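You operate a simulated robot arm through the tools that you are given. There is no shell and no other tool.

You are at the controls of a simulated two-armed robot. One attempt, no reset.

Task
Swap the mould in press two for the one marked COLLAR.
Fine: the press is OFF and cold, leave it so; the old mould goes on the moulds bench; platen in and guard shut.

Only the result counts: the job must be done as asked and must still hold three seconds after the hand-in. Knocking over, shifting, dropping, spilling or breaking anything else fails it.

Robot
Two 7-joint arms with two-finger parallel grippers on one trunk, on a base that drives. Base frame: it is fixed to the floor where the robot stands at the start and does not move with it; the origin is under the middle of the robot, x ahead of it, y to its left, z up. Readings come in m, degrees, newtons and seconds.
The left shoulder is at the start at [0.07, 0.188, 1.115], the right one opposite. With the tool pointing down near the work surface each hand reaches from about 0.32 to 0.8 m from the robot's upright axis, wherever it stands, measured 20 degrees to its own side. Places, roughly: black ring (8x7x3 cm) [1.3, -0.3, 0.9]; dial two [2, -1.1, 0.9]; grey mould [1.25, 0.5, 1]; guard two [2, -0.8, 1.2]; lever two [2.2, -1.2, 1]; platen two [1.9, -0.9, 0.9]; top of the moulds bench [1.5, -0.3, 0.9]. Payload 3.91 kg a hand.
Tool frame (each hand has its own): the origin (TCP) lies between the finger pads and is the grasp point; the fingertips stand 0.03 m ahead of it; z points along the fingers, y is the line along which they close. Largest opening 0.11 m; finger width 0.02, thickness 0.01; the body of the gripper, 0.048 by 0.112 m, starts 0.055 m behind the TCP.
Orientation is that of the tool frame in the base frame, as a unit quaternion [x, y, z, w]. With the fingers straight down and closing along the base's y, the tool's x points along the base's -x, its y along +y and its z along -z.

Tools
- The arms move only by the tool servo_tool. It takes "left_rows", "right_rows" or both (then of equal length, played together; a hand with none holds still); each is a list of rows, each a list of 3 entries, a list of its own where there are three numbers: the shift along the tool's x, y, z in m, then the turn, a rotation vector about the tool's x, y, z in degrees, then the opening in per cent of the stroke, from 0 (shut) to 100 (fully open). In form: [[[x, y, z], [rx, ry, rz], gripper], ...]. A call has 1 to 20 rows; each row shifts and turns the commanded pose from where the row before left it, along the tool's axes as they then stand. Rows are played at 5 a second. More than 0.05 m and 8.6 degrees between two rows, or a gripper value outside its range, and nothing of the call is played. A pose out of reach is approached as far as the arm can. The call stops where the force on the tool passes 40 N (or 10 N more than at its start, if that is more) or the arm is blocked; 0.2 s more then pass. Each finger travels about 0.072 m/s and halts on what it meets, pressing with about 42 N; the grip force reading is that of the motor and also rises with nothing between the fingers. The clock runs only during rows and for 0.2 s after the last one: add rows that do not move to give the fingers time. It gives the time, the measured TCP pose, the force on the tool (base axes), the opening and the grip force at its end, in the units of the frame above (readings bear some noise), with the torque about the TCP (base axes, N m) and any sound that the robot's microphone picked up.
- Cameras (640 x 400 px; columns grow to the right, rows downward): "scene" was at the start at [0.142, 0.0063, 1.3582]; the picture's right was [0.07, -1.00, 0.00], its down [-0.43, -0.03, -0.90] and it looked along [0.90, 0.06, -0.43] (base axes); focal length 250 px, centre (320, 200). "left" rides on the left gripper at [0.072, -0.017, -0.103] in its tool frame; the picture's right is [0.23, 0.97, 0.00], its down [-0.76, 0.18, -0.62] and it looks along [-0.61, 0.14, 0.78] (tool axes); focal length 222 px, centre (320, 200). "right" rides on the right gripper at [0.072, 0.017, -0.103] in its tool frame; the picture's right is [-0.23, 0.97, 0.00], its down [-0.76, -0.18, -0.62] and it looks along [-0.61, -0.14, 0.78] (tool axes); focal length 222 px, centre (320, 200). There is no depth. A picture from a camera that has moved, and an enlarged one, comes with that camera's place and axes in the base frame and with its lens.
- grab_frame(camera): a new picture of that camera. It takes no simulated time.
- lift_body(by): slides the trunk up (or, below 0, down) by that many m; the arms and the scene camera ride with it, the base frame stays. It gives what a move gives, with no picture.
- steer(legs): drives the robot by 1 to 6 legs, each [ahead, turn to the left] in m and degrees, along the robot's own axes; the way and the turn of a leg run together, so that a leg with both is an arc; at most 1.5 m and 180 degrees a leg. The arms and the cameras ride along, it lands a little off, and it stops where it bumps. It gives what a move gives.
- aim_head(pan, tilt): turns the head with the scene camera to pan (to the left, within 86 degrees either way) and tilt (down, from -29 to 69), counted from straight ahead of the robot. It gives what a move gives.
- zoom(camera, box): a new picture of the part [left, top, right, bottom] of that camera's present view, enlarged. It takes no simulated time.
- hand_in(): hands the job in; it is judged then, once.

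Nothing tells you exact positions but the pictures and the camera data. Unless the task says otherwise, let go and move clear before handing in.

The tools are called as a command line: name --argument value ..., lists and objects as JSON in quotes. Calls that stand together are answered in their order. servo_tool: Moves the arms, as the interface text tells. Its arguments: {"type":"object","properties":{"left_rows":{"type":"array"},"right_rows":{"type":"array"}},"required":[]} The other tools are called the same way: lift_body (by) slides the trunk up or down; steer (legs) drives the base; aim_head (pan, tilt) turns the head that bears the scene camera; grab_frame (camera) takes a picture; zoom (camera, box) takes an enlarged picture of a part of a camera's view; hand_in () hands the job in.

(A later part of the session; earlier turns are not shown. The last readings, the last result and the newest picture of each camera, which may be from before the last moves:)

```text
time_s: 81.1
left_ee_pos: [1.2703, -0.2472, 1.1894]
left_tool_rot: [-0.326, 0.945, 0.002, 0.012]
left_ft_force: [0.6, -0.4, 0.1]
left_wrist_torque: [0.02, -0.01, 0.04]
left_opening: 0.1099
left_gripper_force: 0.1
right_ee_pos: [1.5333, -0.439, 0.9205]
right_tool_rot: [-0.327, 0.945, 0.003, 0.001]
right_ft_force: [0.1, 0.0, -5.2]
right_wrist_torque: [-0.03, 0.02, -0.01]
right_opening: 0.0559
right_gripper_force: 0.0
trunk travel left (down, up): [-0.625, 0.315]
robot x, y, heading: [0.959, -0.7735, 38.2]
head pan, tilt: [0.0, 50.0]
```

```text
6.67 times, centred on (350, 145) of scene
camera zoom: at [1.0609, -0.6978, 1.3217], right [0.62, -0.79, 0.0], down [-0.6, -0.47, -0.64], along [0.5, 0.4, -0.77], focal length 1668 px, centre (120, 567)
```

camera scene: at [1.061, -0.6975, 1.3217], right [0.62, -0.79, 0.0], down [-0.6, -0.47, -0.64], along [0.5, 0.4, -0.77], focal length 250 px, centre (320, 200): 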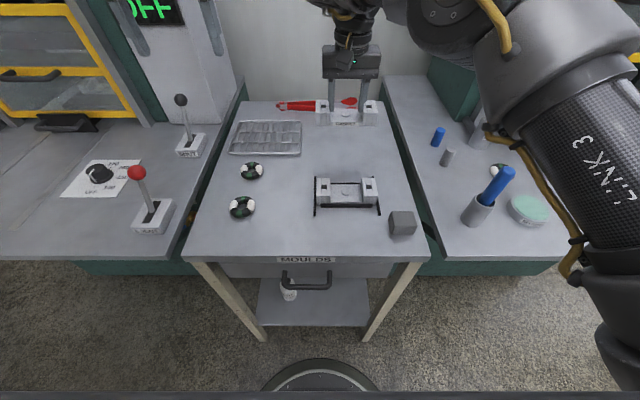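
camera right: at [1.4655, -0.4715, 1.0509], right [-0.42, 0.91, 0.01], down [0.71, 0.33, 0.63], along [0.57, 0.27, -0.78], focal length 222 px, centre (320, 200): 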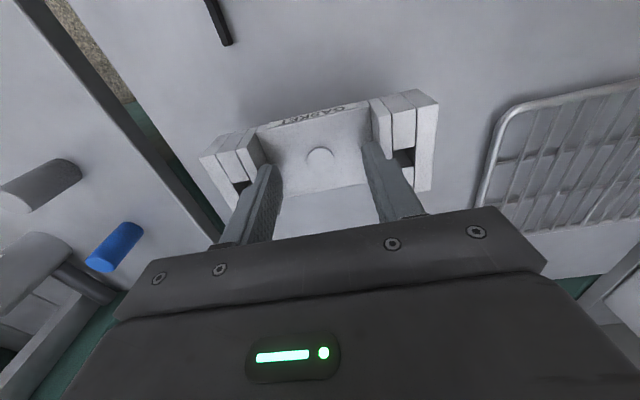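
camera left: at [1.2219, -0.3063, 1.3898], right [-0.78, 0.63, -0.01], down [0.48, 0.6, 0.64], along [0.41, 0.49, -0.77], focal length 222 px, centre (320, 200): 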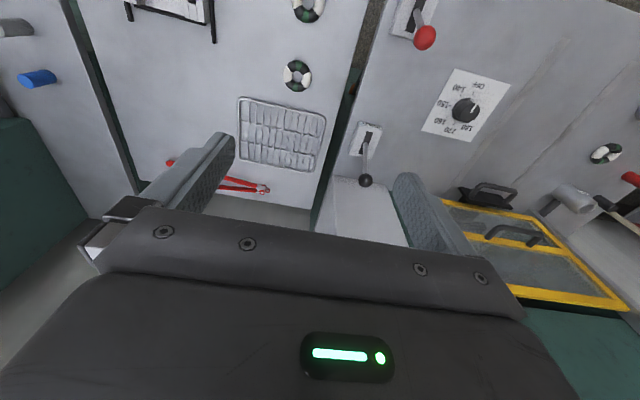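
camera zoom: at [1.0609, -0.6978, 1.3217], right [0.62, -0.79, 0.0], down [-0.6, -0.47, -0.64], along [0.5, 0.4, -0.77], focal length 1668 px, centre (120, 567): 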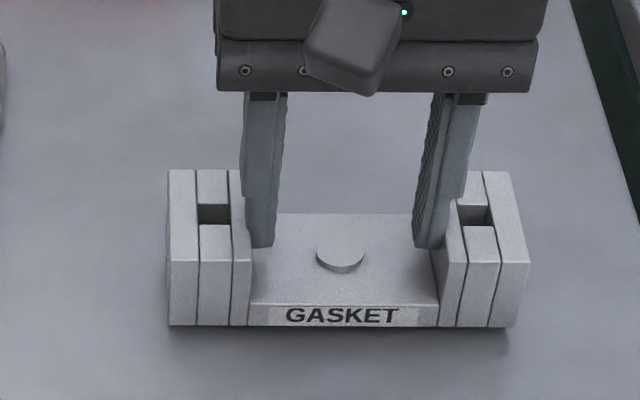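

servo_tool --right_rows '[[[0, 0, 0.003], [0, 0, 0], 100], [[0, 0, 0.003], [0, 0, 0], 100], [[0, 0, 0], [0, 0, 0], 100]]'

servo_tool --right_rows '[[[0, 0, 0.003], [0, 0, 0], 100], [[0, 0, 0], [0, 0, 0], 100]]'

servo_tool --right_rows '[[[0, 0, 0.002], [0, 0, 0], 100], [[0, 0, 0], [0, 0, 0], 100]]'

zoom --camera "scene" --box '[310, 115, 390, 175]'

```text
time_s: 81.9
left_ee_pos: [1.2706, -0.2475, 1.1894]
left_tool_rot: [-0.326, 0.945, 0.003, 0.012]
left_ft_force: [-0.5, -0.1, -0.9]
left_wrist_torque: [0.02, 0.01, 0.01]
left_opening: 0.1101
left_gripper_force: 0.0
right_ee_pos: [1.5337, -0.4387, 0.9141]
right_tool_rot: [-0.327, 0.945, 0.004, 0.002]
right_ft_force: [0.1, 0.6, -4.7]
right_wrist_torque: [-0.04, -0.01, -0.03]
right_opening: 0.0562
right_gripper_force: 0.0
trunk travel left (down, up): [-0.625, 0.315]
robot x, y, heading: [0.9583, -0.7732, 38.4]
head pan, tilt: [0.0, 50.0]
```

```text
time_s: 82.5
left_ee_pos: [1.2685, -0.2473, 1.1896]
left_tool_rot: [-0.327, 0.945, 0.002, 0.013]
left_ft_force: [1.4, -0.3, 0.2]
left_wrist_torque: [0.01, -0.02, 0.03]
left_opening: 0.11
left_gripper_force: 0.1
right_ee_pos: [1.5341, -0.439, 0.9146]
right_tool_rot: [-0.326, 0.946, 0.004, 0.003]
right_ft_force: [3.0, 0.5, 9.8]
right_wrist_torque: [-0.63, -0.56, 0.1]
right_opening: 0.0557
right_gripper_force: 0.1
trunk travel left (down, up): [-0.625, 0.315]
robot x, y, heading: [0.9595, -0.7742, 38.3]
head pan, tilt: [0.0, 50.0]
```

```text
time_s: 83.1
left_ee_pos: [1.268, -0.2489, 1.1915]
left_tool_rot: [-0.326, 0.945, 0.002, 0.013]
left_ft_force: [-0.5, 0.0, 0.2]
left_wrist_torque: [0.04, 0.01, 0.02]
left_opening: 0.1098
left_gripper_force: 0.1
right_ee_pos: [1.5335, -0.4379, 0.9148]
right_tool_rot: [-0.326, 0.945, 0.006, 0.005]
right_ft_force: [9.6, 5.2, 30.5]
right_wrist_torque: [0.16, -0.23, 0.07]
right_opening: 0.0561
right_gripper_force: 0.1
trunk travel left (down, up): [-0.625, 0.315]
robot x, y, heading: [0.9624, -0.774, 38.4]
head pan, tilt: [0.0, 50.0]
```

```text
6.67 times, centred on (350, 145) of scene
camera zoom: at [1.0583, -0.6994, 1.3224], right [0.62, -0.79, 0.0], down [-0.6, -0.47, -0.64], along [0.51, 0.4, -0.76], focal length 1668 px, centre (120, 567)
```

zoom: 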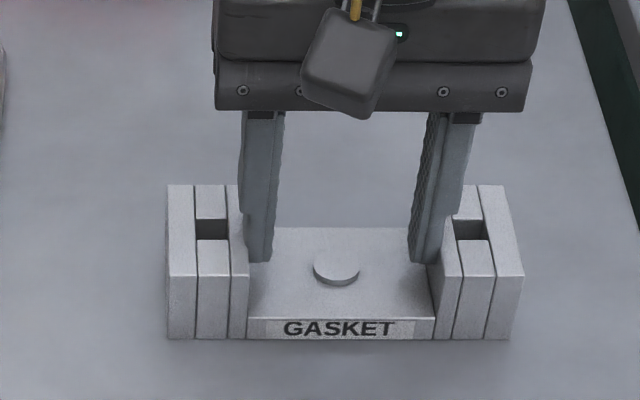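

Down on the bench (force rose to 30 N). Relieving pressure, closing the fingers inward to release, and lifting off.

servo_tool --right_rows '[[[0, 0, -0.004], [0, 0, 0], 100], [[0, 0, 0], [0, 0, 0], 60], [[0, 0, 0], [0, 0, 0], 45], [[0, 0, 0], [0, 0, 0], 42], [[0, 0, 0], [0, 0, 0], 42], [[0, 0, -0.02], [0, 0, 0], 42], [[0, 0, -0.03], [0, 0, 0], 42], [[0, 0, -0.03], [0, 0, 0], 42], [[0, 0, 0], [0, 0, 0], 42]]'

grab_frame --camera "scene"

grab_frame --camera "right"

```text
time_s: 85.1
left_ee_pos: [1.2693, -0.2483, 1.1894]
left_tool_rot: [-0.327, 0.945, 0.002, 0.012]
left_ft_force: [-0.7, 0.2, -0.1]
left_wrist_torque: [0.01, -0.01, 0.0]
left_opening: 0.1095
left_gripper_force: 0.0
right_ee_pos: [1.534, -0.438, 0.9942]
right_tool_rot: [-0.326, 0.945, 0.004, 0.002]
right_ft_force: [1.1, -0.6, -1.0]
right_wrist_torque: [0.03, 0.0, 0.01]
right_opening: 0.0463
right_gripper_force: 0.2
trunk travel left (down, up): [-0.625, 0.315]
robot x, y, heading: [0.9608, -0.7748, 38.2]
head pan, tilt: [0.0, 50.0]
```

```text
taken
camera scene: at [1.061, -0.6981, 1.3217], right [0.62, -0.79, 0.0], down [-0.6, -0.47, -0.64], along [0.5, 0.4, -0.77], focal length 250 px, centre (320, 200)
```

scene: 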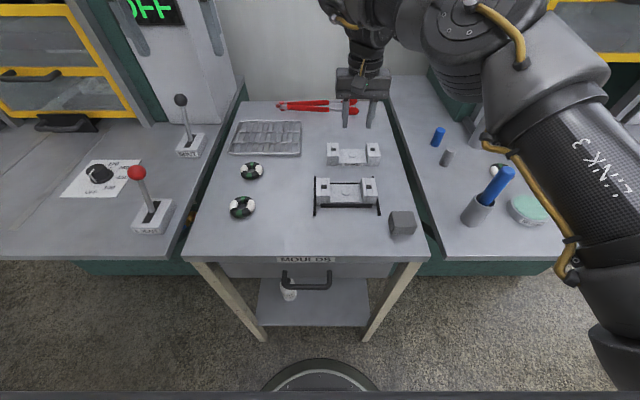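

```text
taken
camera right: at [1.4656, -0.4713, 1.0978], right [-0.42, 0.91, 0.01], down [0.71, 0.33, 0.63], along [0.57, 0.27, -0.78], focal length 222 px, centre (320, 200)
```

right: 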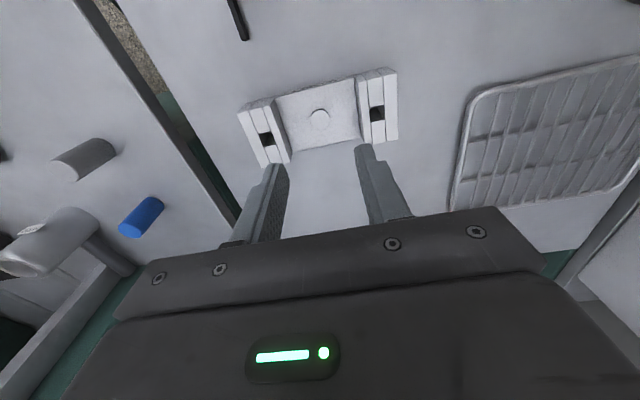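

GASKET is settled on the bench. Now to COLLAR: raising and moving the hand back toward it for a close look.

servo_tool --right_rows '[[[0, 0, -0.03], [0, 0, 0], 42], [[0, 0, -0.03], [0, 0, 0], 42], [[0.03, 0.0, 0], [0, 0, 0], 42], [[0.03, 0.0, 0], [0, 0, 0], 42], [[0.03, 0.01, 0], [0, 0, 0], 42], [[0.03, 0.01, 0], [0, 0, 0], 42], [[0.02, 0.01, 0], [0, 0, 0], 42], [[0, 0, 0], [0, 0, 0], 42], [[0, 0, 0], [0, 0, 0], 42]]'

grab_frame --camera "right"

grab_frame --camera "scene"

```text
time_s: 87.1
left_ee_pos: [1.2703, -0.2487, 1.1888]
left_tool_rot: [-0.325, 0.945, 0.002, 0.012]
left_ft_force: [0.0, -0.4, -0.6]
left_wrist_torque: [0.01, -0.01, -0.02]
left_opening: 0.11
left_gripper_force: 0.2
right_ee_pos: [1.4054, -0.5026, 1.0529]
right_tool_rot: [-0.326, 0.945, 0.003, 0.002]
right_ft_force: [-0.2, 0.2, 0.5]
right_wrist_torque: [0.03, 0.02, -0.01]
right_opening: 0.0462
right_gripper_force: 0.0
trunk travel left (down, up): [-0.625, 0.315]
robot x, y, heading: [0.9614, -0.779, 38.3]
head pan, tilt: [0.0, 50.0]
```

```text
taken
camera right: at [1.3364, -0.5356, 1.1569], right [-0.42, 0.91, 0.01], down [0.71, 0.33, 0.63], along [0.57, 0.27, -0.78], focal length 222 px, centre (320, 200)
```

right: 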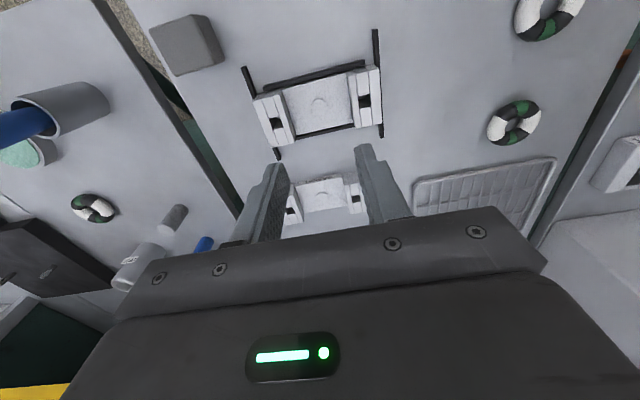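

```text
taken
camera scene: at [1.0604, -0.6983, 1.3218], right [0.62, -0.79, 0.0], down [-0.6, -0.47, -0.64], along [0.5, 0.4, -0.77], focal length 250 px, centre (320, 200)
```

scene: 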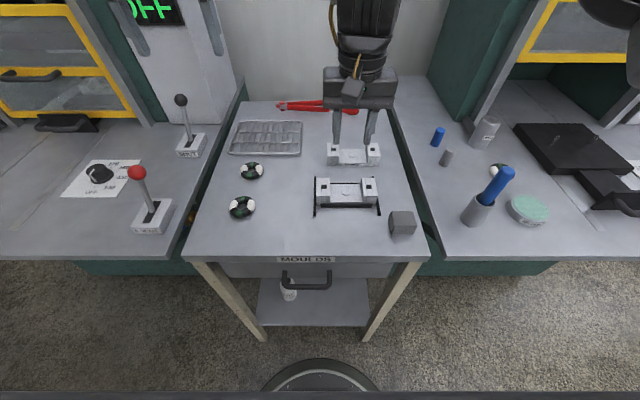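

zoom --camera "right" --box '[230, 20, 400, 165]'

zoom --camera "scene" --box '[300, 130, 420, 240]'

```text
2.76 times, centred on (315, 92) of right
camera zoom: at [1.3364, -0.5356, 1.1569], right [-0.42, 0.91, 0.01], down [0.71, 0.33, 0.63], along [0.57, 0.27, -0.78], focal length 613 px, centre (334, 497)
```

zoom: 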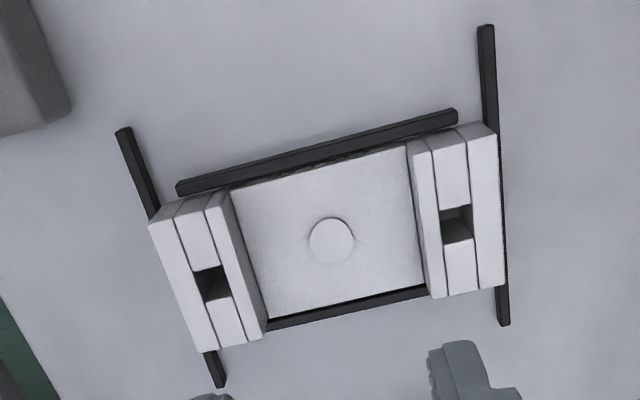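

```text
3.64 times, centred on (360, 185) of scene
camera zoom: at [1.0604, -0.6983, 1.3218], right [0.62, -0.79, 0.0], down [-0.6, -0.47, -0.64], along [0.5, 0.4, -0.77], focal length 910 px, centre (174, 254)
```

zoom: 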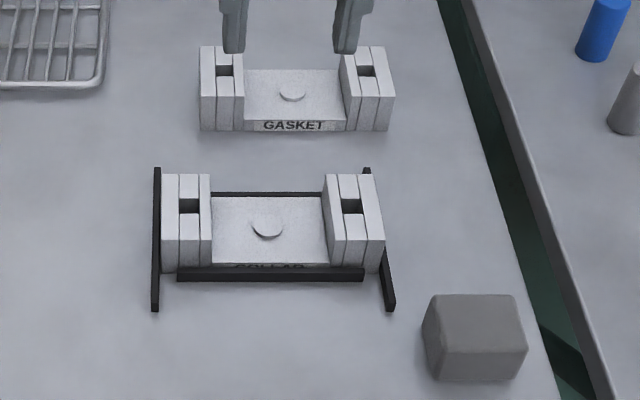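

The hand is nearly centred over COLLAR already (yaw matches; about 5 mm further ahead needed). Descending between its blocks.

servo_tool --right_rows '[[[-0.005, -0.001, 0.03], [0, 0, 0], 40], [[0, 0, 0.03], [0, 0, 0], 40], [[0, 0, 0.03], [0, 0, 0], 40], [[0, 0, 0.03], [0, 0, 0], 40], [[0, 0, 0], [0, 0, 0], 40], [[0, 0, 0], [0, 0, 0], 40]]'

grab_frame --camera "right"

zoom --camera "scene" --box '[300, 130, 420, 240]'

```text
time_s: 88.5
left_ee_pos: [1.27, -0.2484, 1.1887]
left_tool_rot: [-0.327, 0.945, 0.003, 0.012]
left_ft_force: [0.1, 0.2, -1.1]
left_wrist_torque: [0.01, 0.01, -0.01]
left_opening: 0.11
left_gripper_force: 0.0
right_ee_pos: [1.4093, -0.4978, 0.9324]
right_tool_rot: [-0.327, 0.945, 0.004, 0.001]
right_ft_force: [0.3, -0.4, -0.4]
right_wrist_torque: [-0.01, 0.0, 0.01]
right_opening: 0.0441
right_gripper_force: 0.0
trunk travel left (down, up): [-0.625, 0.315]
robot x, y, heading: [0.9604, -0.7766, 38.4]
head pan, tilt: [0.0, 50.0]
```

```text
taken
camera right: at [1.3413, -0.5313, 1.0364], right [-0.42, 0.91, 0.01], down [0.71, 0.33, 0.63], along [0.57, 0.27, -0.78], focal length 222 px, centre (320, 200)
```

right: 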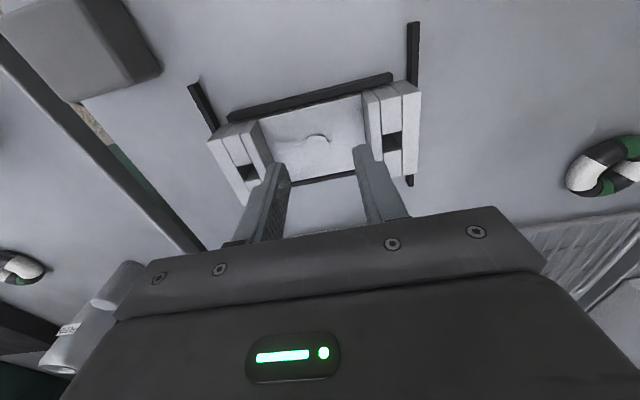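

```text
3.64 times, centred on (360, 185) of scene
camera zoom: at [1.0606, -0.698, 1.3218], right [0.62, -0.79, 0.0], down [-0.6, -0.47, -0.64], along [0.5, 0.4, -0.77], focal length 910 px, centre (174, 254)
```

zoom: 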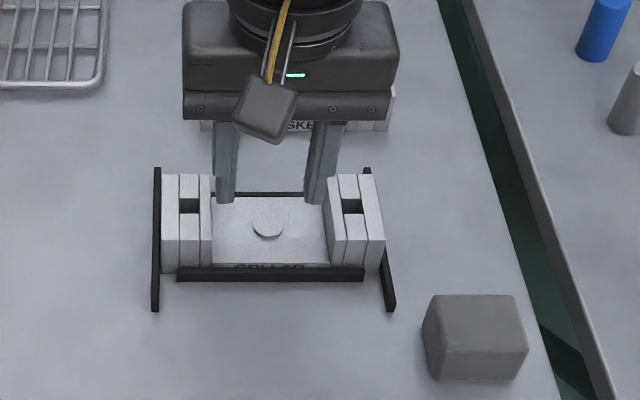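

servo_tool --right_rows '[[[0.003, 0, 0.006], [0, 0, 0], 40], [[0, 0, 0.006], [0, 0, 0], 40], [[0, 0, 0], [0, 0, 0], 40], [[0, 0, 0], [0, 0, 0], 40]]'

zoom --camera "scene" --box '[310, 150, 390, 220]'

grab_frame --camera "right"

```text
time_s: 89.5
left_ee_pos: [1.2704, -0.2472, 1.1902]
left_tool_rot: [-0.326, 0.945, 0.003, 0.012]
left_ft_force: [0.0, 1.1, -0.1]
left_wrist_torque: [0.01, -0.03, -0.01]
left_opening: 0.1098
left_gripper_force: 0.0
right_ee_pos: [1.4086, -0.4996, 0.9207]
right_tool_rot: [-0.328, 0.945, 0.004, 0.001]
right_ft_force: [-0.2, 0.2, 0.6]
right_wrist_torque: [0.0, -0.05, -0.01]
right_opening: 0.0442
right_gripper_force: 0.2
trunk travel left (down, up): [-0.625, 0.315]
robot x, y, heading: [0.9589, -0.7785, 38.2]
head pan, tilt: [0.0, 50.0]
```

```text
5.71 times, centred on (350, 185) of scene
camera zoom: at [1.0605, -0.6981, 1.3218], right [0.62, -0.79, 0.0], down [-0.6, -0.47, -0.64], along [0.5, 0.4, -0.77], focal length 1430 px, centre (149, 286)
```

zoom: 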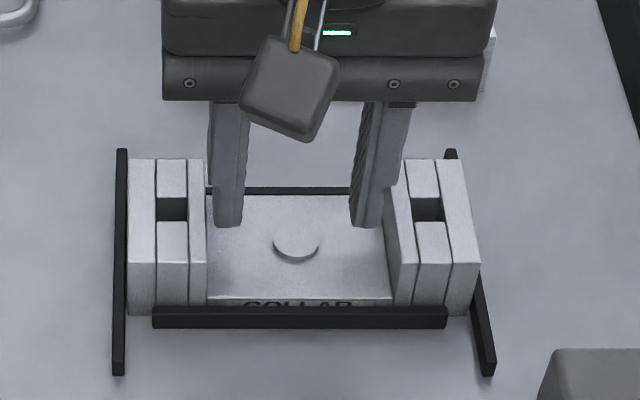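

```text
taken
camera right: at [1.341, -0.532, 1.0248], right [-0.43, 0.91, 0.01], down [0.71, 0.33, 0.63], along [0.56, 0.27, -0.78], focal length 222 px, centre (320, 200)
```

right: 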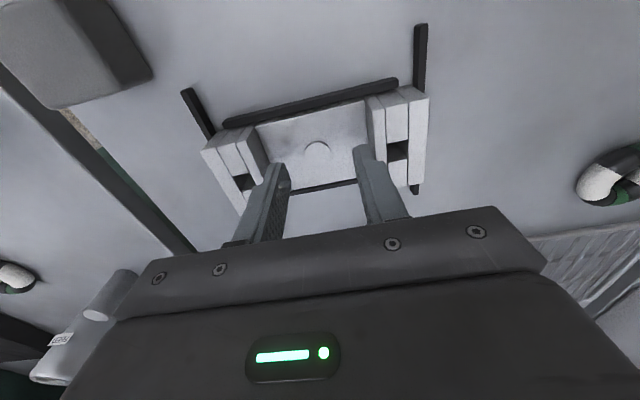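

COLLAR text is readable on the front face. Lowering 5 mm and spreading the fingers.

servo_tool --right_rows '[[[0, 0, 0.005], [0, 0, 0], 40], [[0, 0, 0], [0, 0, 0], 46], [[0, 0, 0], [0, 0, 0], 60], [[0, 0, 0], [0, 0, 0], 80], [[0, 0, 0], [0, 0, 0], 100], [[0, 0, 0], [0, 0, 0], 100]]'

grab_frame --camera "right"

zoom --camera "right" --box '[190, 60, 450, 220]'

```text
time_s: 90.9
left_ee_pos: [1.2702, -0.2485, 1.1903]
left_tool_rot: [-0.325, 0.946, 0.003, 0.011]
left_ft_force: [0.0, -0.2, -0.6]
left_wrist_torque: [-0.02, 0.0, 0.05]
left_opening: 0.11
left_gripper_force: 0.1
right_ee_pos: [1.4097, -0.4995, 0.9172]
right_tool_rot: [-0.328, 0.945, 0.003, 0.001]
right_ft_force: [1.9, -3.0, 1.4]
right_wrist_torque: [-0.12, -0.16, -0.11]
right_opening: 0.0556
right_gripper_force: 0.2
trunk travel left (down, up): [-0.625, 0.315]
robot x, y, heading: [0.9599, -0.7783, 38.3]
head pan, tilt: [0.0, 50.0]
```

```text
taken
camera right: at [1.3415, -0.5326, 1.02], right [-0.42, 0.91, 0.01], down [0.71, 0.33, 0.63], along [0.56, 0.27, -0.78], focal length 222 px, centre (320, 200)
```

right: 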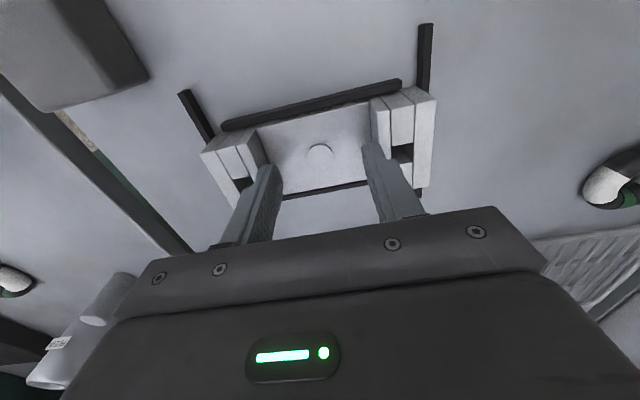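

```text
2.46 times, centred on (320, 140) of right
camera zoom: at [1.3415, -0.5326, 1.02], right [-0.42, 0.91, 0.01], down [0.71, 0.33, 0.63], along [0.56, 0.27, -0.78], focal length 547 px, centre (320, 348)
```

zoom: 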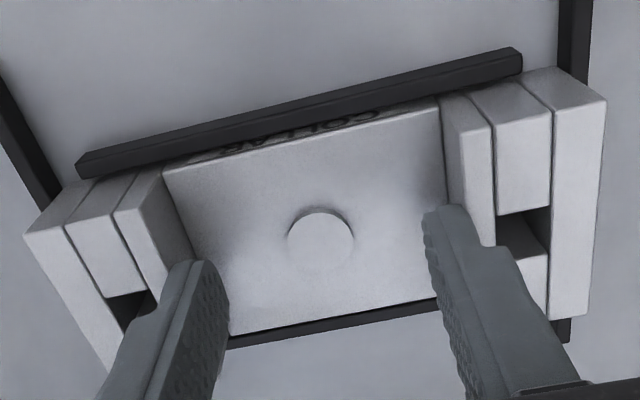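

servo_tool --right_rows '[[[0, 0, -0.005], [0, 0, 0], 100], [[0, 0, -0.005], [0, 0, 0], 100], [[0, 0, -0.01], [0, 0, 0], 100], [[0, 0, -0.01], [0, 0, 0], 100], [[0, 0, 0], [0, 0, 0], 100], [[0, 0, 0], [0, 0, 0], 100]]'

grab_frame --camera "scene"

zoom --camera "scene" --box '[290, 130, 410, 230]'

zoom --camera "right" --box '[190, 60, 450, 220]'

```text
time_s: 92.3
left_ee_pos: [1.2703, -0.2471, 1.1898]
left_tool_rot: [-0.327, 0.945, 0.003, 0.011]
left_ft_force: [1.0, 0.9, -0.3]
left_wrist_torque: [-0.04, 0.01, -0.02]
left_opening: 0.1099
left_gripper_force: 0.1
right_ee_pos: [1.4095, -0.4988, 0.9371]
right_tool_rot: [-0.328, 0.945, 0.004, 0.001]
right_ft_force: [0.1, -0.9, -5.2]
right_wrist_torque: [0.01, 0.01, -0.01]
right_opening: 0.0558
right_gripper_force: 0.0
right hand out of reach, approached as far as the arm can: row 4
trunk travel left (down, up): [-0.625, 0.315]
robot x, y, heading: [0.9607, -0.7734, 38.3]
head pan, tilt: [0.0, 50.0]
```

```text
taken
camera scene: at [1.0608, -0.6979, 1.3217], right [0.62, -0.79, 0.0], down [-0.6, -0.47, -0.64], along [0.5, 0.4, -0.77], focal length 250 px, centre (320, 200)
```

scene: 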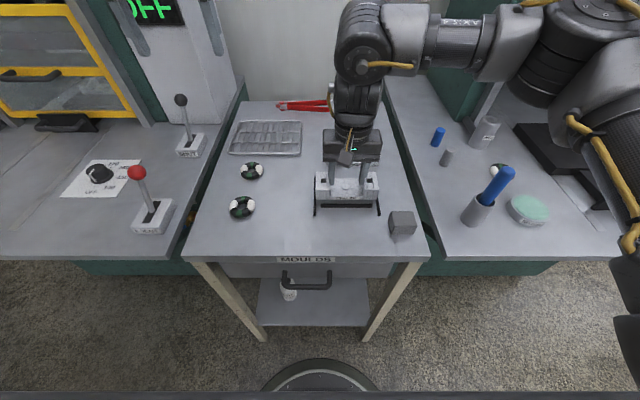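

```text
4.00 times, centred on (350, 180) of scene
camera zoom: at [1.0608, -0.6979, 1.3217], right [0.62, -0.79, 0.0], down [-0.6, -0.47, -0.64], along [0.5, 0.4, -0.77], focal length 1001 px, centre (200, 280)
```

zoom: 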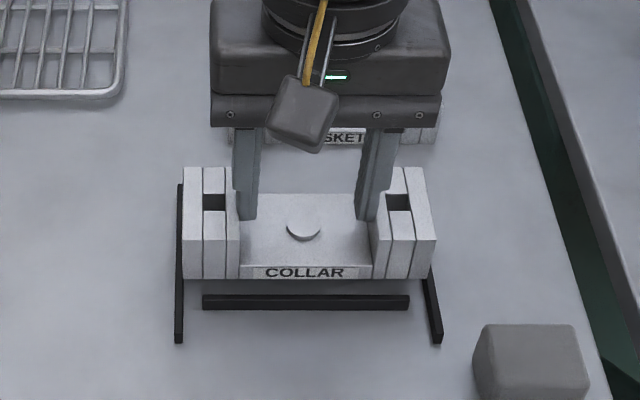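

```text
2.46 times, centred on (320, 140) of right
camera zoom: at [1.3415, -0.5321, 1.04], right [-0.42, 0.91, 0.01], down [0.71, 0.33, 0.63], along [0.56, 0.27, -0.78], focal length 547 px, centre (320, 348)
```

zoom: 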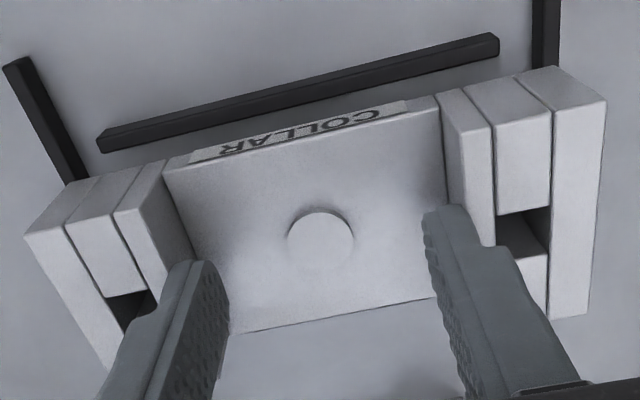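

COLLAR is lifted, clearly marked and level. The arm is at a joint limit upward, so I'll raise with the trunk, then back away.

lift_body --by 0.2

steer --legs '[[-0.24, 0]]'

grab_frame --camera "scene"

zoom --camera "right" --box '[190, 60, 450, 220]'

```text
time_s: 94.5
left_ee_pos: [1.2709, -0.2478, 1.3886]
left_tool_rot: [-0.326, 0.945, 0.002, 0.011]
left_ft_force: [-0.6, -0.3, 0.7]
left_wrist_torque: [-0.02, 0.04, -0.02]
left_opening: 0.1103
left_gripper_force: 0.1
right_ee_pos: [1.4088, -0.4992, 1.1354]
right_tool_rot: [-0.328, 0.945, 0.003, 0.0]
right_ft_force: [-0.2, 0.4, -5.6]
right_wrist_torque: [0.0, 0.02, -0.01]
right_opening: 0.0558
right_gripper_force: 0.0
trunk travel left (down, up): [-0.825, 0.115]
robot x, y, heading: [0.9636, -0.7783, 38.2]
head pan, tilt: [0.0, 50.0]
```

```text
time_s: 96.3
left_ee_pos: [1.0843, -0.3946, 1.3854]
left_tool_rot: [-0.326, 0.945, 0.002, 0.01]
left_ft_force: [0.1, -0.3, -0.4]
left_wrist_torque: [0.02, 0.02, 0.0]
left_opening: 0.11
left_gripper_force: 0.0
right_ee_pos: [1.223, -0.6466, 1.1355]
right_tool_rot: [-0.327, 0.945, 0.002, 0.0]
right_ft_force: [-0.9, -1.1, -5.1]
right_wrist_torque: [-0.01, 0.02, 0.03]
right_opening: 0.0558
right_gripper_force: 0.0
trunk travel left (down, up): [-0.825, 0.115]
robot x, y, heading: [0.7717, -0.9257, 37.9]
head pan, tilt: [0.0, 50.0]
```

```text
taken
camera scene: at [0.8749, -0.8444, 1.5213], right [0.62, -0.79, 0.0], down [-0.6, -0.48, -0.64], along [0.5, 0.4, -0.77], focal length 250 px, centre (320, 200)
```

scene: 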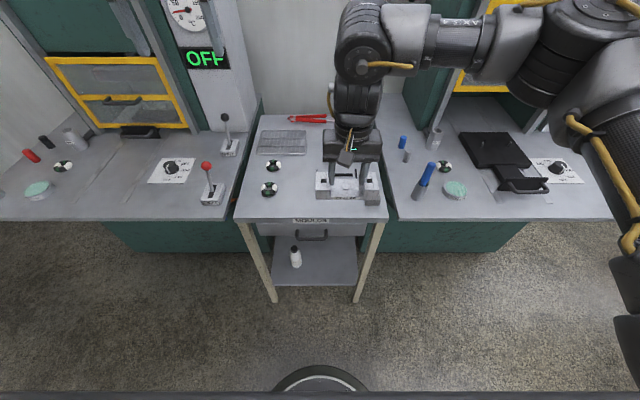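

```text
2.46 times, centred on (320, 140) of right
camera zoom: at [1.1552, -0.6793, 1.2386], right [-0.42, 0.91, 0.01], down [0.71, 0.33, 0.62], along [0.56, 0.27, -0.78], focal length 547 px, centre (320, 348)
```

zoom: 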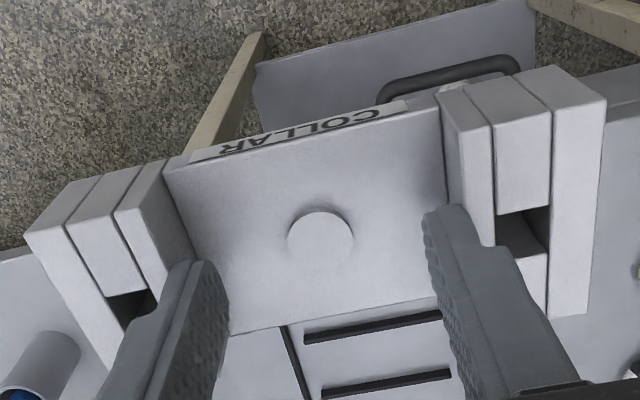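

Moving the hand to the right for a more natural arm posture, then shifting the base to the front of press two.

servo_tool --right_rows '[[[0, -0.02, 0], [0, 0, 0], 100], [[0, -0.03, 0], [0, 0, 0], 100], [[0, -0.03, 0], [0, 0, 0], 100], [[0, -0.03, -0.01], [0, 0, 0], 100], [[0, -0.03, -0.01], [0, 0, 0], 100], [[0, -0.03, -0.01], [0, 0, 0], 100], [[0, -0.03, -0.01], [0, 0, 0], 100], [[0, -0.03, 0], [0, 0, 0], 100], [[0, -0.01, 0], [0, 0, 0], 100], [[0, 0, 0], [0, 0, 0], 100]]'

steer --legs '[[0, -90], [0.39, 0], [0, 90]]'

aim_head --pan -20 --tilt 45

grab_frame --camera "scene"

grab_frame --camera "right"

```text
time_s: 98.5
left_ee_pos: [1.0825, -0.3962, 1.389]
left_tool_rot: [-0.326, 0.945, 0.002, 0.011]
left_ft_force: [-1.0, -1.1, 0.1]
left_wrist_torque: [0.0, 0.04, 0.02]
left_opening: 0.1099
left_gripper_force: 0.1
right_ee_pos: [1.369, -0.8372, 1.175]
right_tool_rot: [-0.327, 0.945, 0.003, 0.0]
right_ft_force: [-0.8, -0.4, -4.8]
right_wrist_torque: [-0.02, -0.02, 0.02]
right_opening: 0.0558
right_gripper_force: 0.0
trunk travel left (down, up): [-0.825, 0.115]
robot x, y, heading: [0.7735, -0.9274, 38.3]
head pan, tilt: [0.0, 50.0]
```

```text
time_s: 108.5
left_ee_pos: [1.335, -0.7058, 1.3897]
left_tool_rot: [-0.318, 0.948, 0.001, 0.011]
left_ft_force: [0.5, 0.0, 0.6]
left_wrist_torque: [-0.01, -0.02, 0.0]
left_opening: 0.1099
left_gripper_force: 0.1
right_ee_pos: [1.6146, -1.1512, 1.1751]
right_tool_rot: [-0.319, 0.948, 0.003, 0.001]
right_ft_force: [0.1, -0.1, -4.6]
right_wrist_torque: [-0.03, 0.03, 0.0]
right_opening: 0.0559
right_gripper_force: 0.2
trunk travel left (down, up): [-0.825, 0.115]
robot x, y, heading: [1.0136, -1.2287, 37.3]
head pan, tilt: [0.0, 50.0]
```

```text
time_s: 109.3
left_ee_pos: [1.3347, -0.7062, 1.388]
left_tool_rot: [-0.317, 0.948, 0.002, 0.011]
left_ft_force: [-0.4, 0.4, -0.4]
left_wrist_torque: [0.02, -0.02, 0.0]
left_opening: 0.1101
left_gripper_force: 0.1
right_ee_pos: [1.6144, -1.1507, 1.175]
right_tool_rot: [-0.32, 0.948, 0.003, 0.001]
right_ft_force: [0.0, -0.4, -4.6]
right_wrist_torque: [0.0, 0.01, 0.03]
right_opening: 0.0559
right_gripper_force: 0.1
trunk travel left (down, up): [-0.825, 0.115]
robot x, y, heading: [1.0162, -1.2267, 37.1]
head pan, tilt: [-20.0, 45.0]
```

```text
taken
camera scene: at [1.1331, -1.1743, 1.5286], right [0.3, -0.95, 0.0], down [-0.68, -0.21, -0.71], along [0.67, 0.21, -0.71], focal length 250 px, centre (320, 200)
```

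scene: 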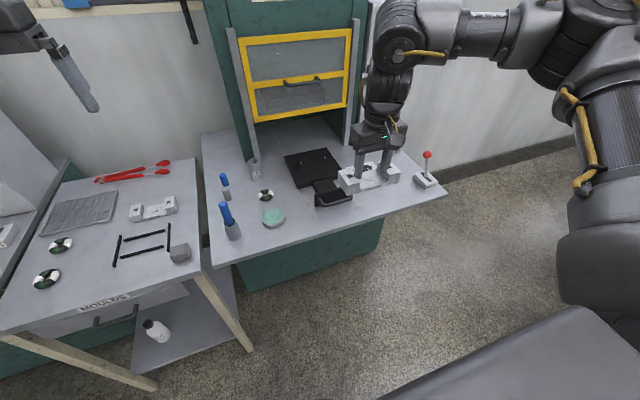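

```text
taken
camera right: at [1.5457, -1.1825, 1.2784], right [-0.41, 0.91, 0.01], down [0.71, 0.32, 0.62], along [0.57, 0.26, -0.78], focal length 222 px, centre (320, 200)
```

right: 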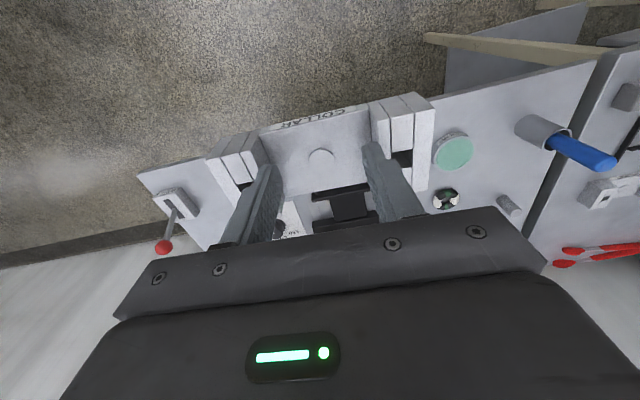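

On line with the platen. Driving ahead 0.24 m.

steer --legs '[[0.24, 0]]'

lift_body --by -0.1

servo_tool --right_rows '[[[-0.02, 0, 0], [0, 0, 0], 100], [[-0.02, 0, 0], [0, 0, 0], 100], [[-0.02, 0, 0], [0, 0, 0], 100], [[-0.02, 0, 0], [0, 0, 0], 100], [[0, 0, 0], [0, 0, 0], 100], [[0, 0, 0], [0, 0, 0], 100]]'

grab_frame --camera "scene"

grab_frame --camera "right"

```text
time_s: 111.1
left_ee_pos: [1.5242, -0.5643, 1.3903]
left_tool_rot: [-0.317, 0.948, 0.002, 0.013]
left_ft_force: [-0.8, 0.6, 0.7]
left_wrist_torque: [0.02, -0.01, -0.02]
left_opening: 0.1097
left_gripper_force: 0.1
right_ee_pos: [1.8036, -1.0085, 1.1764]
right_tool_rot: [-0.318, 0.948, 0.003, 0.001]
right_ft_force: [-0.2, -0.4, -4.1]
right_wrist_torque: [-0.06, 0.03, -0.01]
right_opening: 0.056
right_gripper_force: 0.1
trunk travel left (down, up): [-0.825, 0.115]
robot x, y, heading: [1.2057, -1.0821, 37.0]
head pan, tilt: [-20.0, 45.0]
```

```text
time_s: 112.4
left_ee_pos: [1.5266, -0.5615, 1.2879]
left_tool_rot: [-0.317, 0.948, 0.002, 0.012]
left_ft_force: [0.1, -0.2, -0.4]
left_wrist_torque: [-0.02, -0.03, 0.02]
left_opening: 0.1099
left_gripper_force: 0.1
right_ee_pos: [1.8051, -1.0074, 1.0742]
right_tool_rot: [-0.318, 0.948, 0.003, 0.001]
right_ft_force: [-0.3, 1.5, -4.6]
right_wrist_torque: [-0.02, 0.03, 0.02]
right_opening: 0.056
right_gripper_force: 0.1
trunk travel left (down, up): [-0.725, 0.215]
robot x, y, heading: [1.2046, -1.0864, 37.3]
head pan, tilt: [-20.0, 45.0]
```

```text
time_s: 113.8
left_ee_pos: [1.5243, -0.563, 1.2896]
left_tool_rot: [-0.316, 0.949, 0.002, 0.012]
left_ft_force: [0.5, 0.4, -0.6]
left_wrist_torque: [0.02, -0.02, -0.03]
left_opening: 0.1099
left_gripper_force: 0.0
right_ee_pos: [1.8688, -0.9592, 1.0743]
right_tool_rot: [-0.318, 0.948, 0.003, 0.001]
right_ft_force: [0.1, 0.9, -3.8]
right_wrist_torque: [-0.02, -0.01, 0.01]
right_opening: 0.0561
right_gripper_force: 0.0
trunk travel left (down, up): [-0.725, 0.215]
robot x, y, heading: [1.2033, -1.0871, 37.1]
head pan, tilt: [-20.0, 45.0]
```

```text
taken
camera scene: at [1.3239, -1.0305, 1.4286], right [0.29, -0.96, 0.0], down [-0.68, -0.21, -0.71], along [0.68, 0.21, -0.71], focal length 250 px, centre (320, 200)
```

scene: 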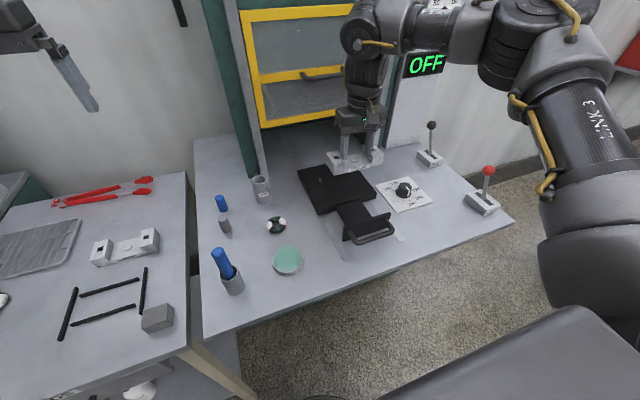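

```text
taken
camera right: at [1.8009, -0.9909, 1.1781], right [-0.41, 0.91, 0.01], down [0.71, 0.31, 0.62], along [0.57, 0.26, -0.78], focal length 222 px, centre (320, 200)
```

right: 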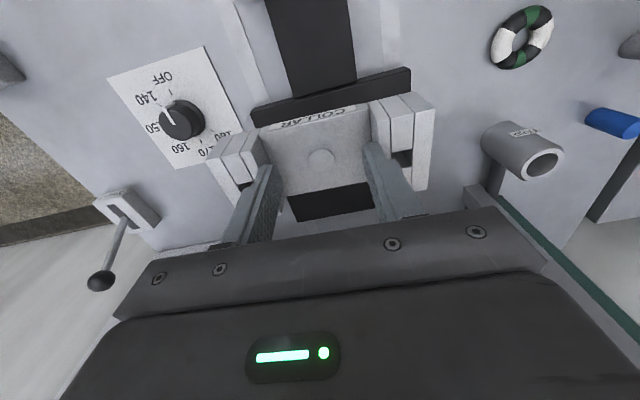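

Now fine alignment with the pins. Zooming to see the in-hand state and the platen pins.

zoom --camera "right" --box '[190, 60, 450, 220]'

zoom --camera "scene" --box '[280, 110, 420, 220]'

```text
2.46 times, centred on (320, 140) of right
camera zoom: at [1.8009, -0.9909, 1.1781], right [-0.41, 0.91, 0.01], down [0.71, 0.31, 0.62], along [0.57, 0.26, -0.78], focal length 547 px, centre (320, 348)
```

zoom: 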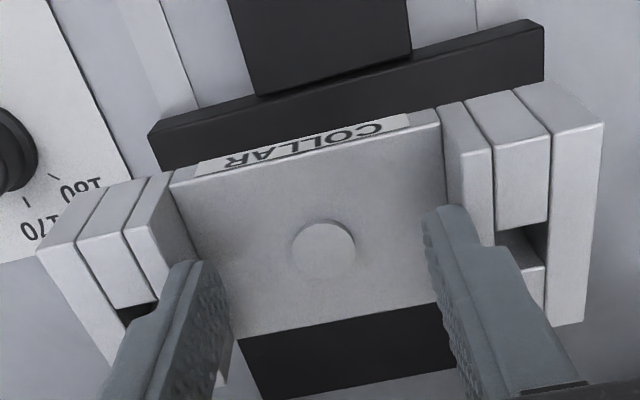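

```text
3.64 times, centred on (350, 165) of scene
camera zoom: at [1.3239, -1.0305, 1.4286], right [0.29, -0.96, 0.0], down [-0.68, -0.21, -0.71], along [0.68, 0.21, -0.71], focal length 910 px, centre (211, 327)
```

zoom: 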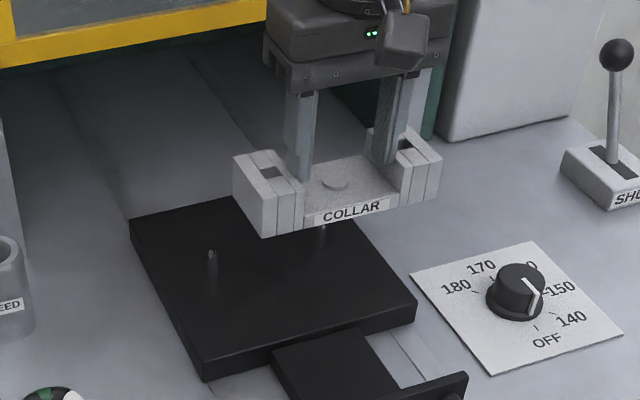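

The mould has shifted about 3 mm forward and pitched roughly 3–4° in the hand while driving. I'll rest it flat on the front part of the platen (clear of the pins), regrip cleanly, then make the short hop onto the pins.

servo_tool --right_rows '[[[-0.018, 0.008, 0], [0, 0, -0.85], 100], [[-0.018, 0, 0], [0, 0, 0], 100], [[0, 0, 0.02], [0, 0, 0], 100], [[0, 0, 0.02], [0, 0, 0], 100], [[0, 0, 0.02], [0, 0, 0], 100], [[0, 0, 0.02], [0, 0, 0], 100], [[0, 0, 0.02], [0, 0, 0], 100], [[0, 0, 0], [0, 0, 0], 100], [[0, 0, 0], [0, 0, 0], 100]]'

grab_frame --camera "right"

zoom --camera "scene" --box '[280, 110, 420, 220]'

```text
time_s: 115.8
left_ee_pos: [1.5251, -0.5619, 1.289]
left_tool_rot: [-0.316, 0.949, 0.002, 0.011]
left_ft_force: [-1.0, 0.5, 0.3]
left_wrist_torque: [-0.03, 0.02, 0.03]
left_opening: 0.1096
left_gripper_force: 0.1
right_ee_pos: [1.8932, -0.9301, 0.9757]
right_tool_rot: [-0.325, 0.946, 0.003, 0.001]
right_ft_force: [0.7, 0.1, -4.0]
right_wrist_torque: [0.02, 0.06, 0.0]
right_opening: 0.056
right_gripper_force: 0.0
trunk travel left (down, up): [-0.725, 0.215]
robot x, y, heading: [1.2035, -1.0791, 37.1]
head pan, tilt: [-20.0, 45.0]
```

```text
taken
camera right: at [1.8244, -0.9625, 1.0793], right [-0.42, 0.91, 0.01], down [0.71, 0.32, 0.62], along [0.57, 0.27, -0.78], focal length 222 px, centre (320, 200)
```

right: 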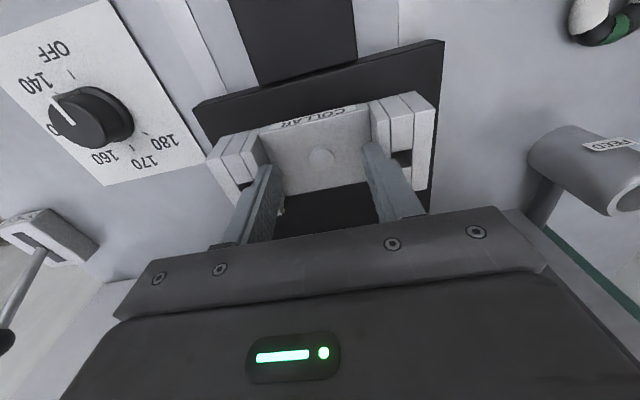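

```text
3.64 times, centred on (350, 165) of scene
camera zoom: at [1.324, -1.0303, 1.4286], right [0.29, -0.96, 0.0], down [-0.68, -0.21, -0.71], along [0.68, 0.21, -0.71], focal length 910 px, centre (211, 327)
```

zoom: 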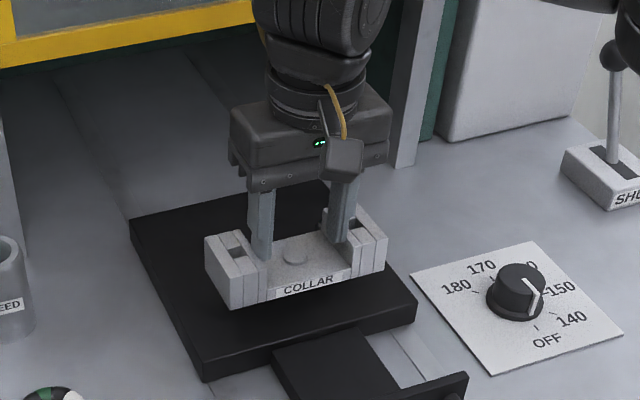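

servo_tool --right_rows '[[[0, 0, 0.01], [0, 0, 0], 100], [[0, 0, 0.01], [0, 0, 0], 100], [[0, 0, 0.006], [0, 0, 0], 100], [[0, 0, 0], [0, 0, 0], 100]]'

servo_tool --right_rows '[[[0, 0, 0.003], [0, 0, 0], 100], [[0, 0, 0.003], [0, 0, 0], 100], [[0, 0, 0], [0, 0, 0], 100]]'

zoom --camera "scene" --box '[280, 130, 400, 220]'

```text
time_s: 116.8
left_ee_pos: [1.5262, -0.5615, 1.2893]
left_tool_rot: [-0.317, 0.948, 0.002, 0.011]
left_ft_force: [-1.1, -0.7, 0.6]
left_wrist_torque: [0.0, -0.03, 0.04]
left_opening: 0.11
left_gripper_force: 0.0
right_ee_pos: [1.8942, -0.9299, 0.9504]
right_tool_rot: [-0.325, 0.946, 0.003, 0.001]
right_ft_force: [-1.2, -0.3, -3.4]
right_wrist_torque: [-0.01, 0.04, 0.03]
right_opening: 0.0559
right_gripper_force: 0.1
trunk travel left (down, up): [-0.725, 0.215]
robot x, y, heading: [1.2061, -1.083, 36.9]
head pan, tilt: [-20.0, 45.0]
```

```text
time_s: 117.6
left_ee_pos: [1.5243, -0.5626, 1.2897]
left_tool_rot: [-0.316, 0.949, 0.003, 0.013]
left_ft_force: [0.5, 0.2, -0.5]
left_wrist_torque: [0.01, -0.01, 0.02]
left_opening: 0.11
left_gripper_force: 0.0
right_ee_pos: [1.8915, -0.9302, 0.9471]
right_tool_rot: [-0.325, 0.946, 0.003, 0.004]
right_ft_force: [2.0, -3.9, 15.7]
right_wrist_torque: [0.26, -0.62, -0.03]
right_opening: 0.0559
right_gripper_force: 0.0
trunk travel left (down, up): [-0.725, 0.215]
robot x, y, heading: [1.2043, -1.0842, 37.4]
head pan, tilt: [-20.0, 45.0]
```

```text
4.44 times, centred on (340, 175) of scene
camera zoom: at [1.3211, -1.0316, 1.4292], right [0.29, -0.96, 0.0], down [-0.67, -0.21, -0.71], along [0.68, 0.21, -0.71], focal length 1112 px, centre (231, 311)
```

zoom: 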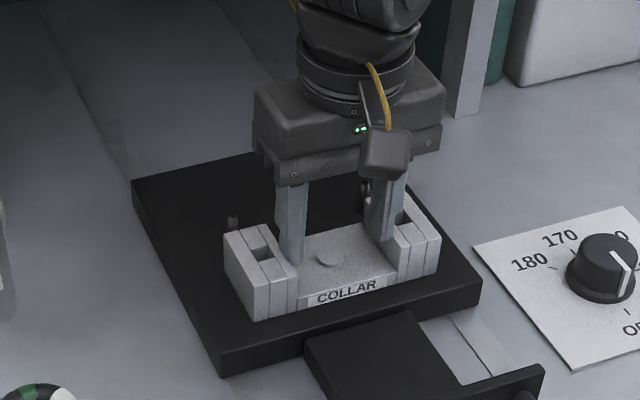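

Touchdown on the platen front, pins visible just behind. Releasing to let it settle flat.

servo_tool --right_rows '[[[0, 0, -0.001], [0, 0, 0], 100], [[0, 0, 0], [0, 0, 0], 60], [[0, 0, 0], [0, 0, 0], 45], [[0, 0, 0], [0, 0, 0], 40], [[0, 0, 0], [0, 0, 0], 40], [[0, 0, -0.03], [0, 0, 0], 40], [[0, 0, -0.03], [0, 0, 0], 40], [[0, 0, 0], [0, 0, 0], 40], [[0, 0, 0], [0, 0, 0], 40]]'

grab_frame --camera "right"

zoom --camera "right" --box '[200, 40, 440, 200]'

zoom --camera "scene" --box '[280, 130, 400, 220]'

```text
time_s: 119.6
left_ee_pos: [1.5259, -0.5613, 1.2906]
left_tool_rot: [-0.316, 0.949, 0.002, 0.013]
left_ft_force: [0.4, 0.3, 0.5]
left_wrist_torque: [-0.03, 0.02, 0.0]
left_opening: 0.1101
left_gripper_force: 0.0
right_ee_pos: [1.8921, -0.9301, 1.0054]
right_tool_rot: [-0.326, 0.945, 0.004, 0.002]
right_ft_force: [-0.1, 0.3, -0.1]
right_wrist_torque: [-0.02, 0.01, 0.01]
right_opening: 0.044
right_gripper_force: 0.1
trunk travel left (down, up): [-0.725, 0.215]
robot x, y, heading: [1.2048, -1.0811, 37.0]
head pan, tilt: [-20.0, 45.0]
```

```text
taken
camera right: at [1.8239, -0.9628, 1.1089], right [-0.42, 0.91, 0.01], down [0.71, 0.32, 0.63], along [0.57, 0.27, -0.78], focal length 222 px, centre (320, 200)
```

right: 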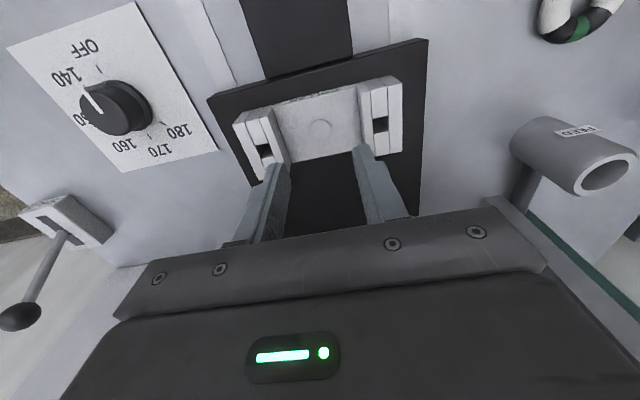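

```text
2.50 times, centred on (320, 120) of right
camera zoom: at [1.8239, -0.9628, 1.1089], right [-0.42, 0.91, 0.01], down [0.71, 0.32, 0.63], along [0.57, 0.27, -0.78], focal length 555 px, centre (320, 400)
```

zoom: 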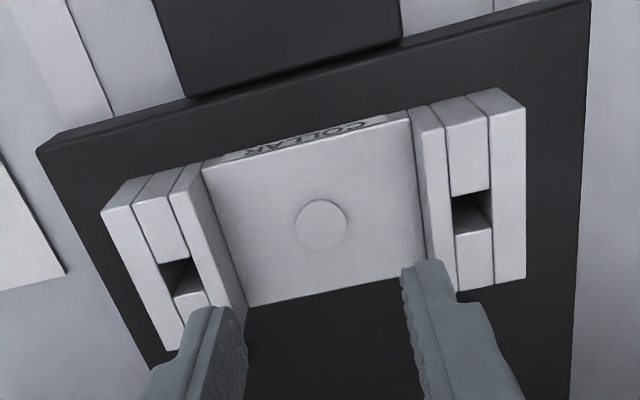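

```text
4.44 times, centred on (340, 175) of scene
camera zoom: at [1.3231, -1.0304, 1.4287], right [0.29, -0.96, 0.0], down [-0.68, -0.21, -0.71], along [0.68, 0.21, -0.71], focal length 1112 px, centre (231, 311)
```

zoom: 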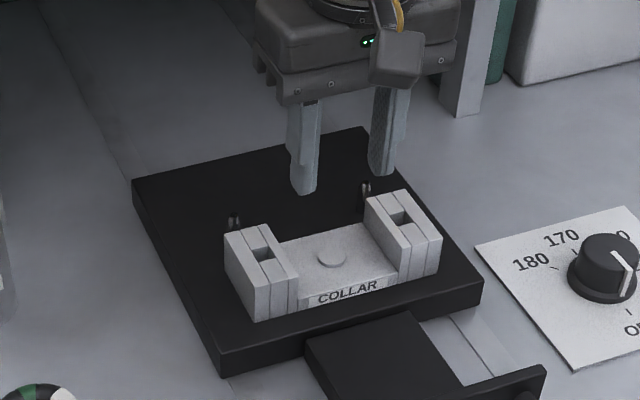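

COLLAR is flat on the platen. I measure it needs about 53 mm forward and 1–2 mm left to sit on the pins. Regripping centred first (5.5 mm ahead, tiny tilt correction).

servo_tool --right_rows '[[[-0.0055, -0.0004, 0.02], [0.36, 0.37, 0], 40], [[0, 0, 0.02], [0, 0, 0], 40], [[0, 0, 0.015], [0, 0, 0], 40], [[0, 0, 0.009], [0, 0, 0], 40], [[0, 0, 0], [0, 0, 0], 40], [[0, 0, 0], [0, 0, 0], 40]]'

zoom --camera "right" --box '[190, 60, 450, 220]'

zoom --camera "scene" --box '[280, 130, 400, 220]'

```text
time_s: 121.0
left_ee_pos: [1.5249, -0.5609, 1.289]
left_tool_rot: [-0.316, 0.949, 0.003, 0.012]
left_ft_force: [-0.5, 0.2, -0.2]
left_wrist_torque: [-0.02, -0.02, 0.03]
left_opening: 0.1101
left_gripper_force: 0.1
right_ee_pos: [1.8974, -0.9273, 0.9413]
right_tool_rot: [-0.326, 0.945, -0.001, 0.0]
right_ft_force: [0.7, -0.2, 0.4]
right_wrist_torque: [0.01, 0.01, -0.04]
right_opening: 0.044
right_gripper_force: 0.0
trunk travel left (down, up): [-0.725, 0.215]
robot x, y, heading: [1.2028, -1.0823, 37.2]
head pan, tilt: [-20.0, 45.0]
```

```text
2.46 times, centred on (320, 140) of right
camera zoom: at [1.8288, -0.9587, 1.0442], right [-0.42, 0.91, 0.0], down [0.71, 0.33, 0.62], along [0.56, 0.26, -0.78], focal length 547 px, centre (320, 348)
```

zoom: 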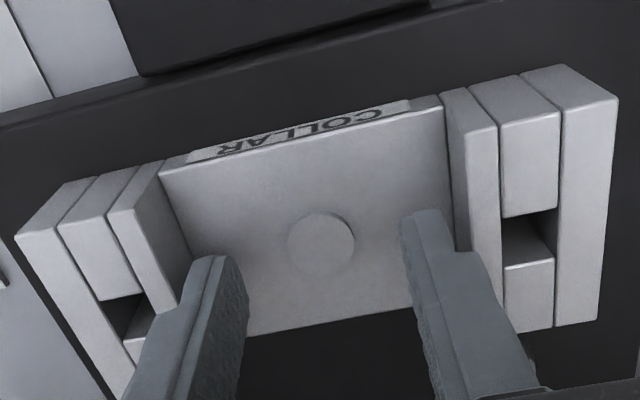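

```text
4.44 times, centred on (340, 175) of scene
camera zoom: at [1.3232, -1.0303, 1.4287], right [0.29, -0.96, 0.0], down [-0.68, -0.21, -0.71], along [0.68, 0.21, -0.71], focal length 1112 px, centre (231, 311)
```

zoom: 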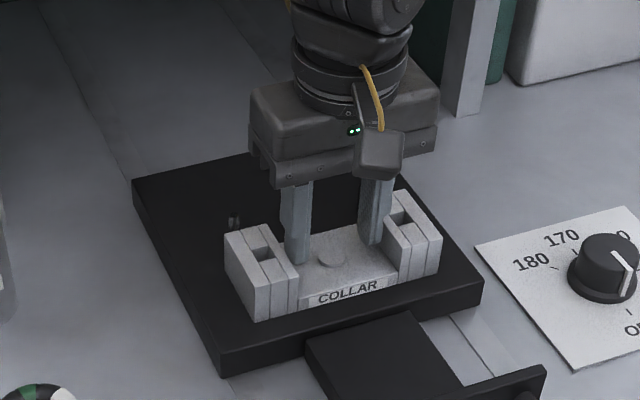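

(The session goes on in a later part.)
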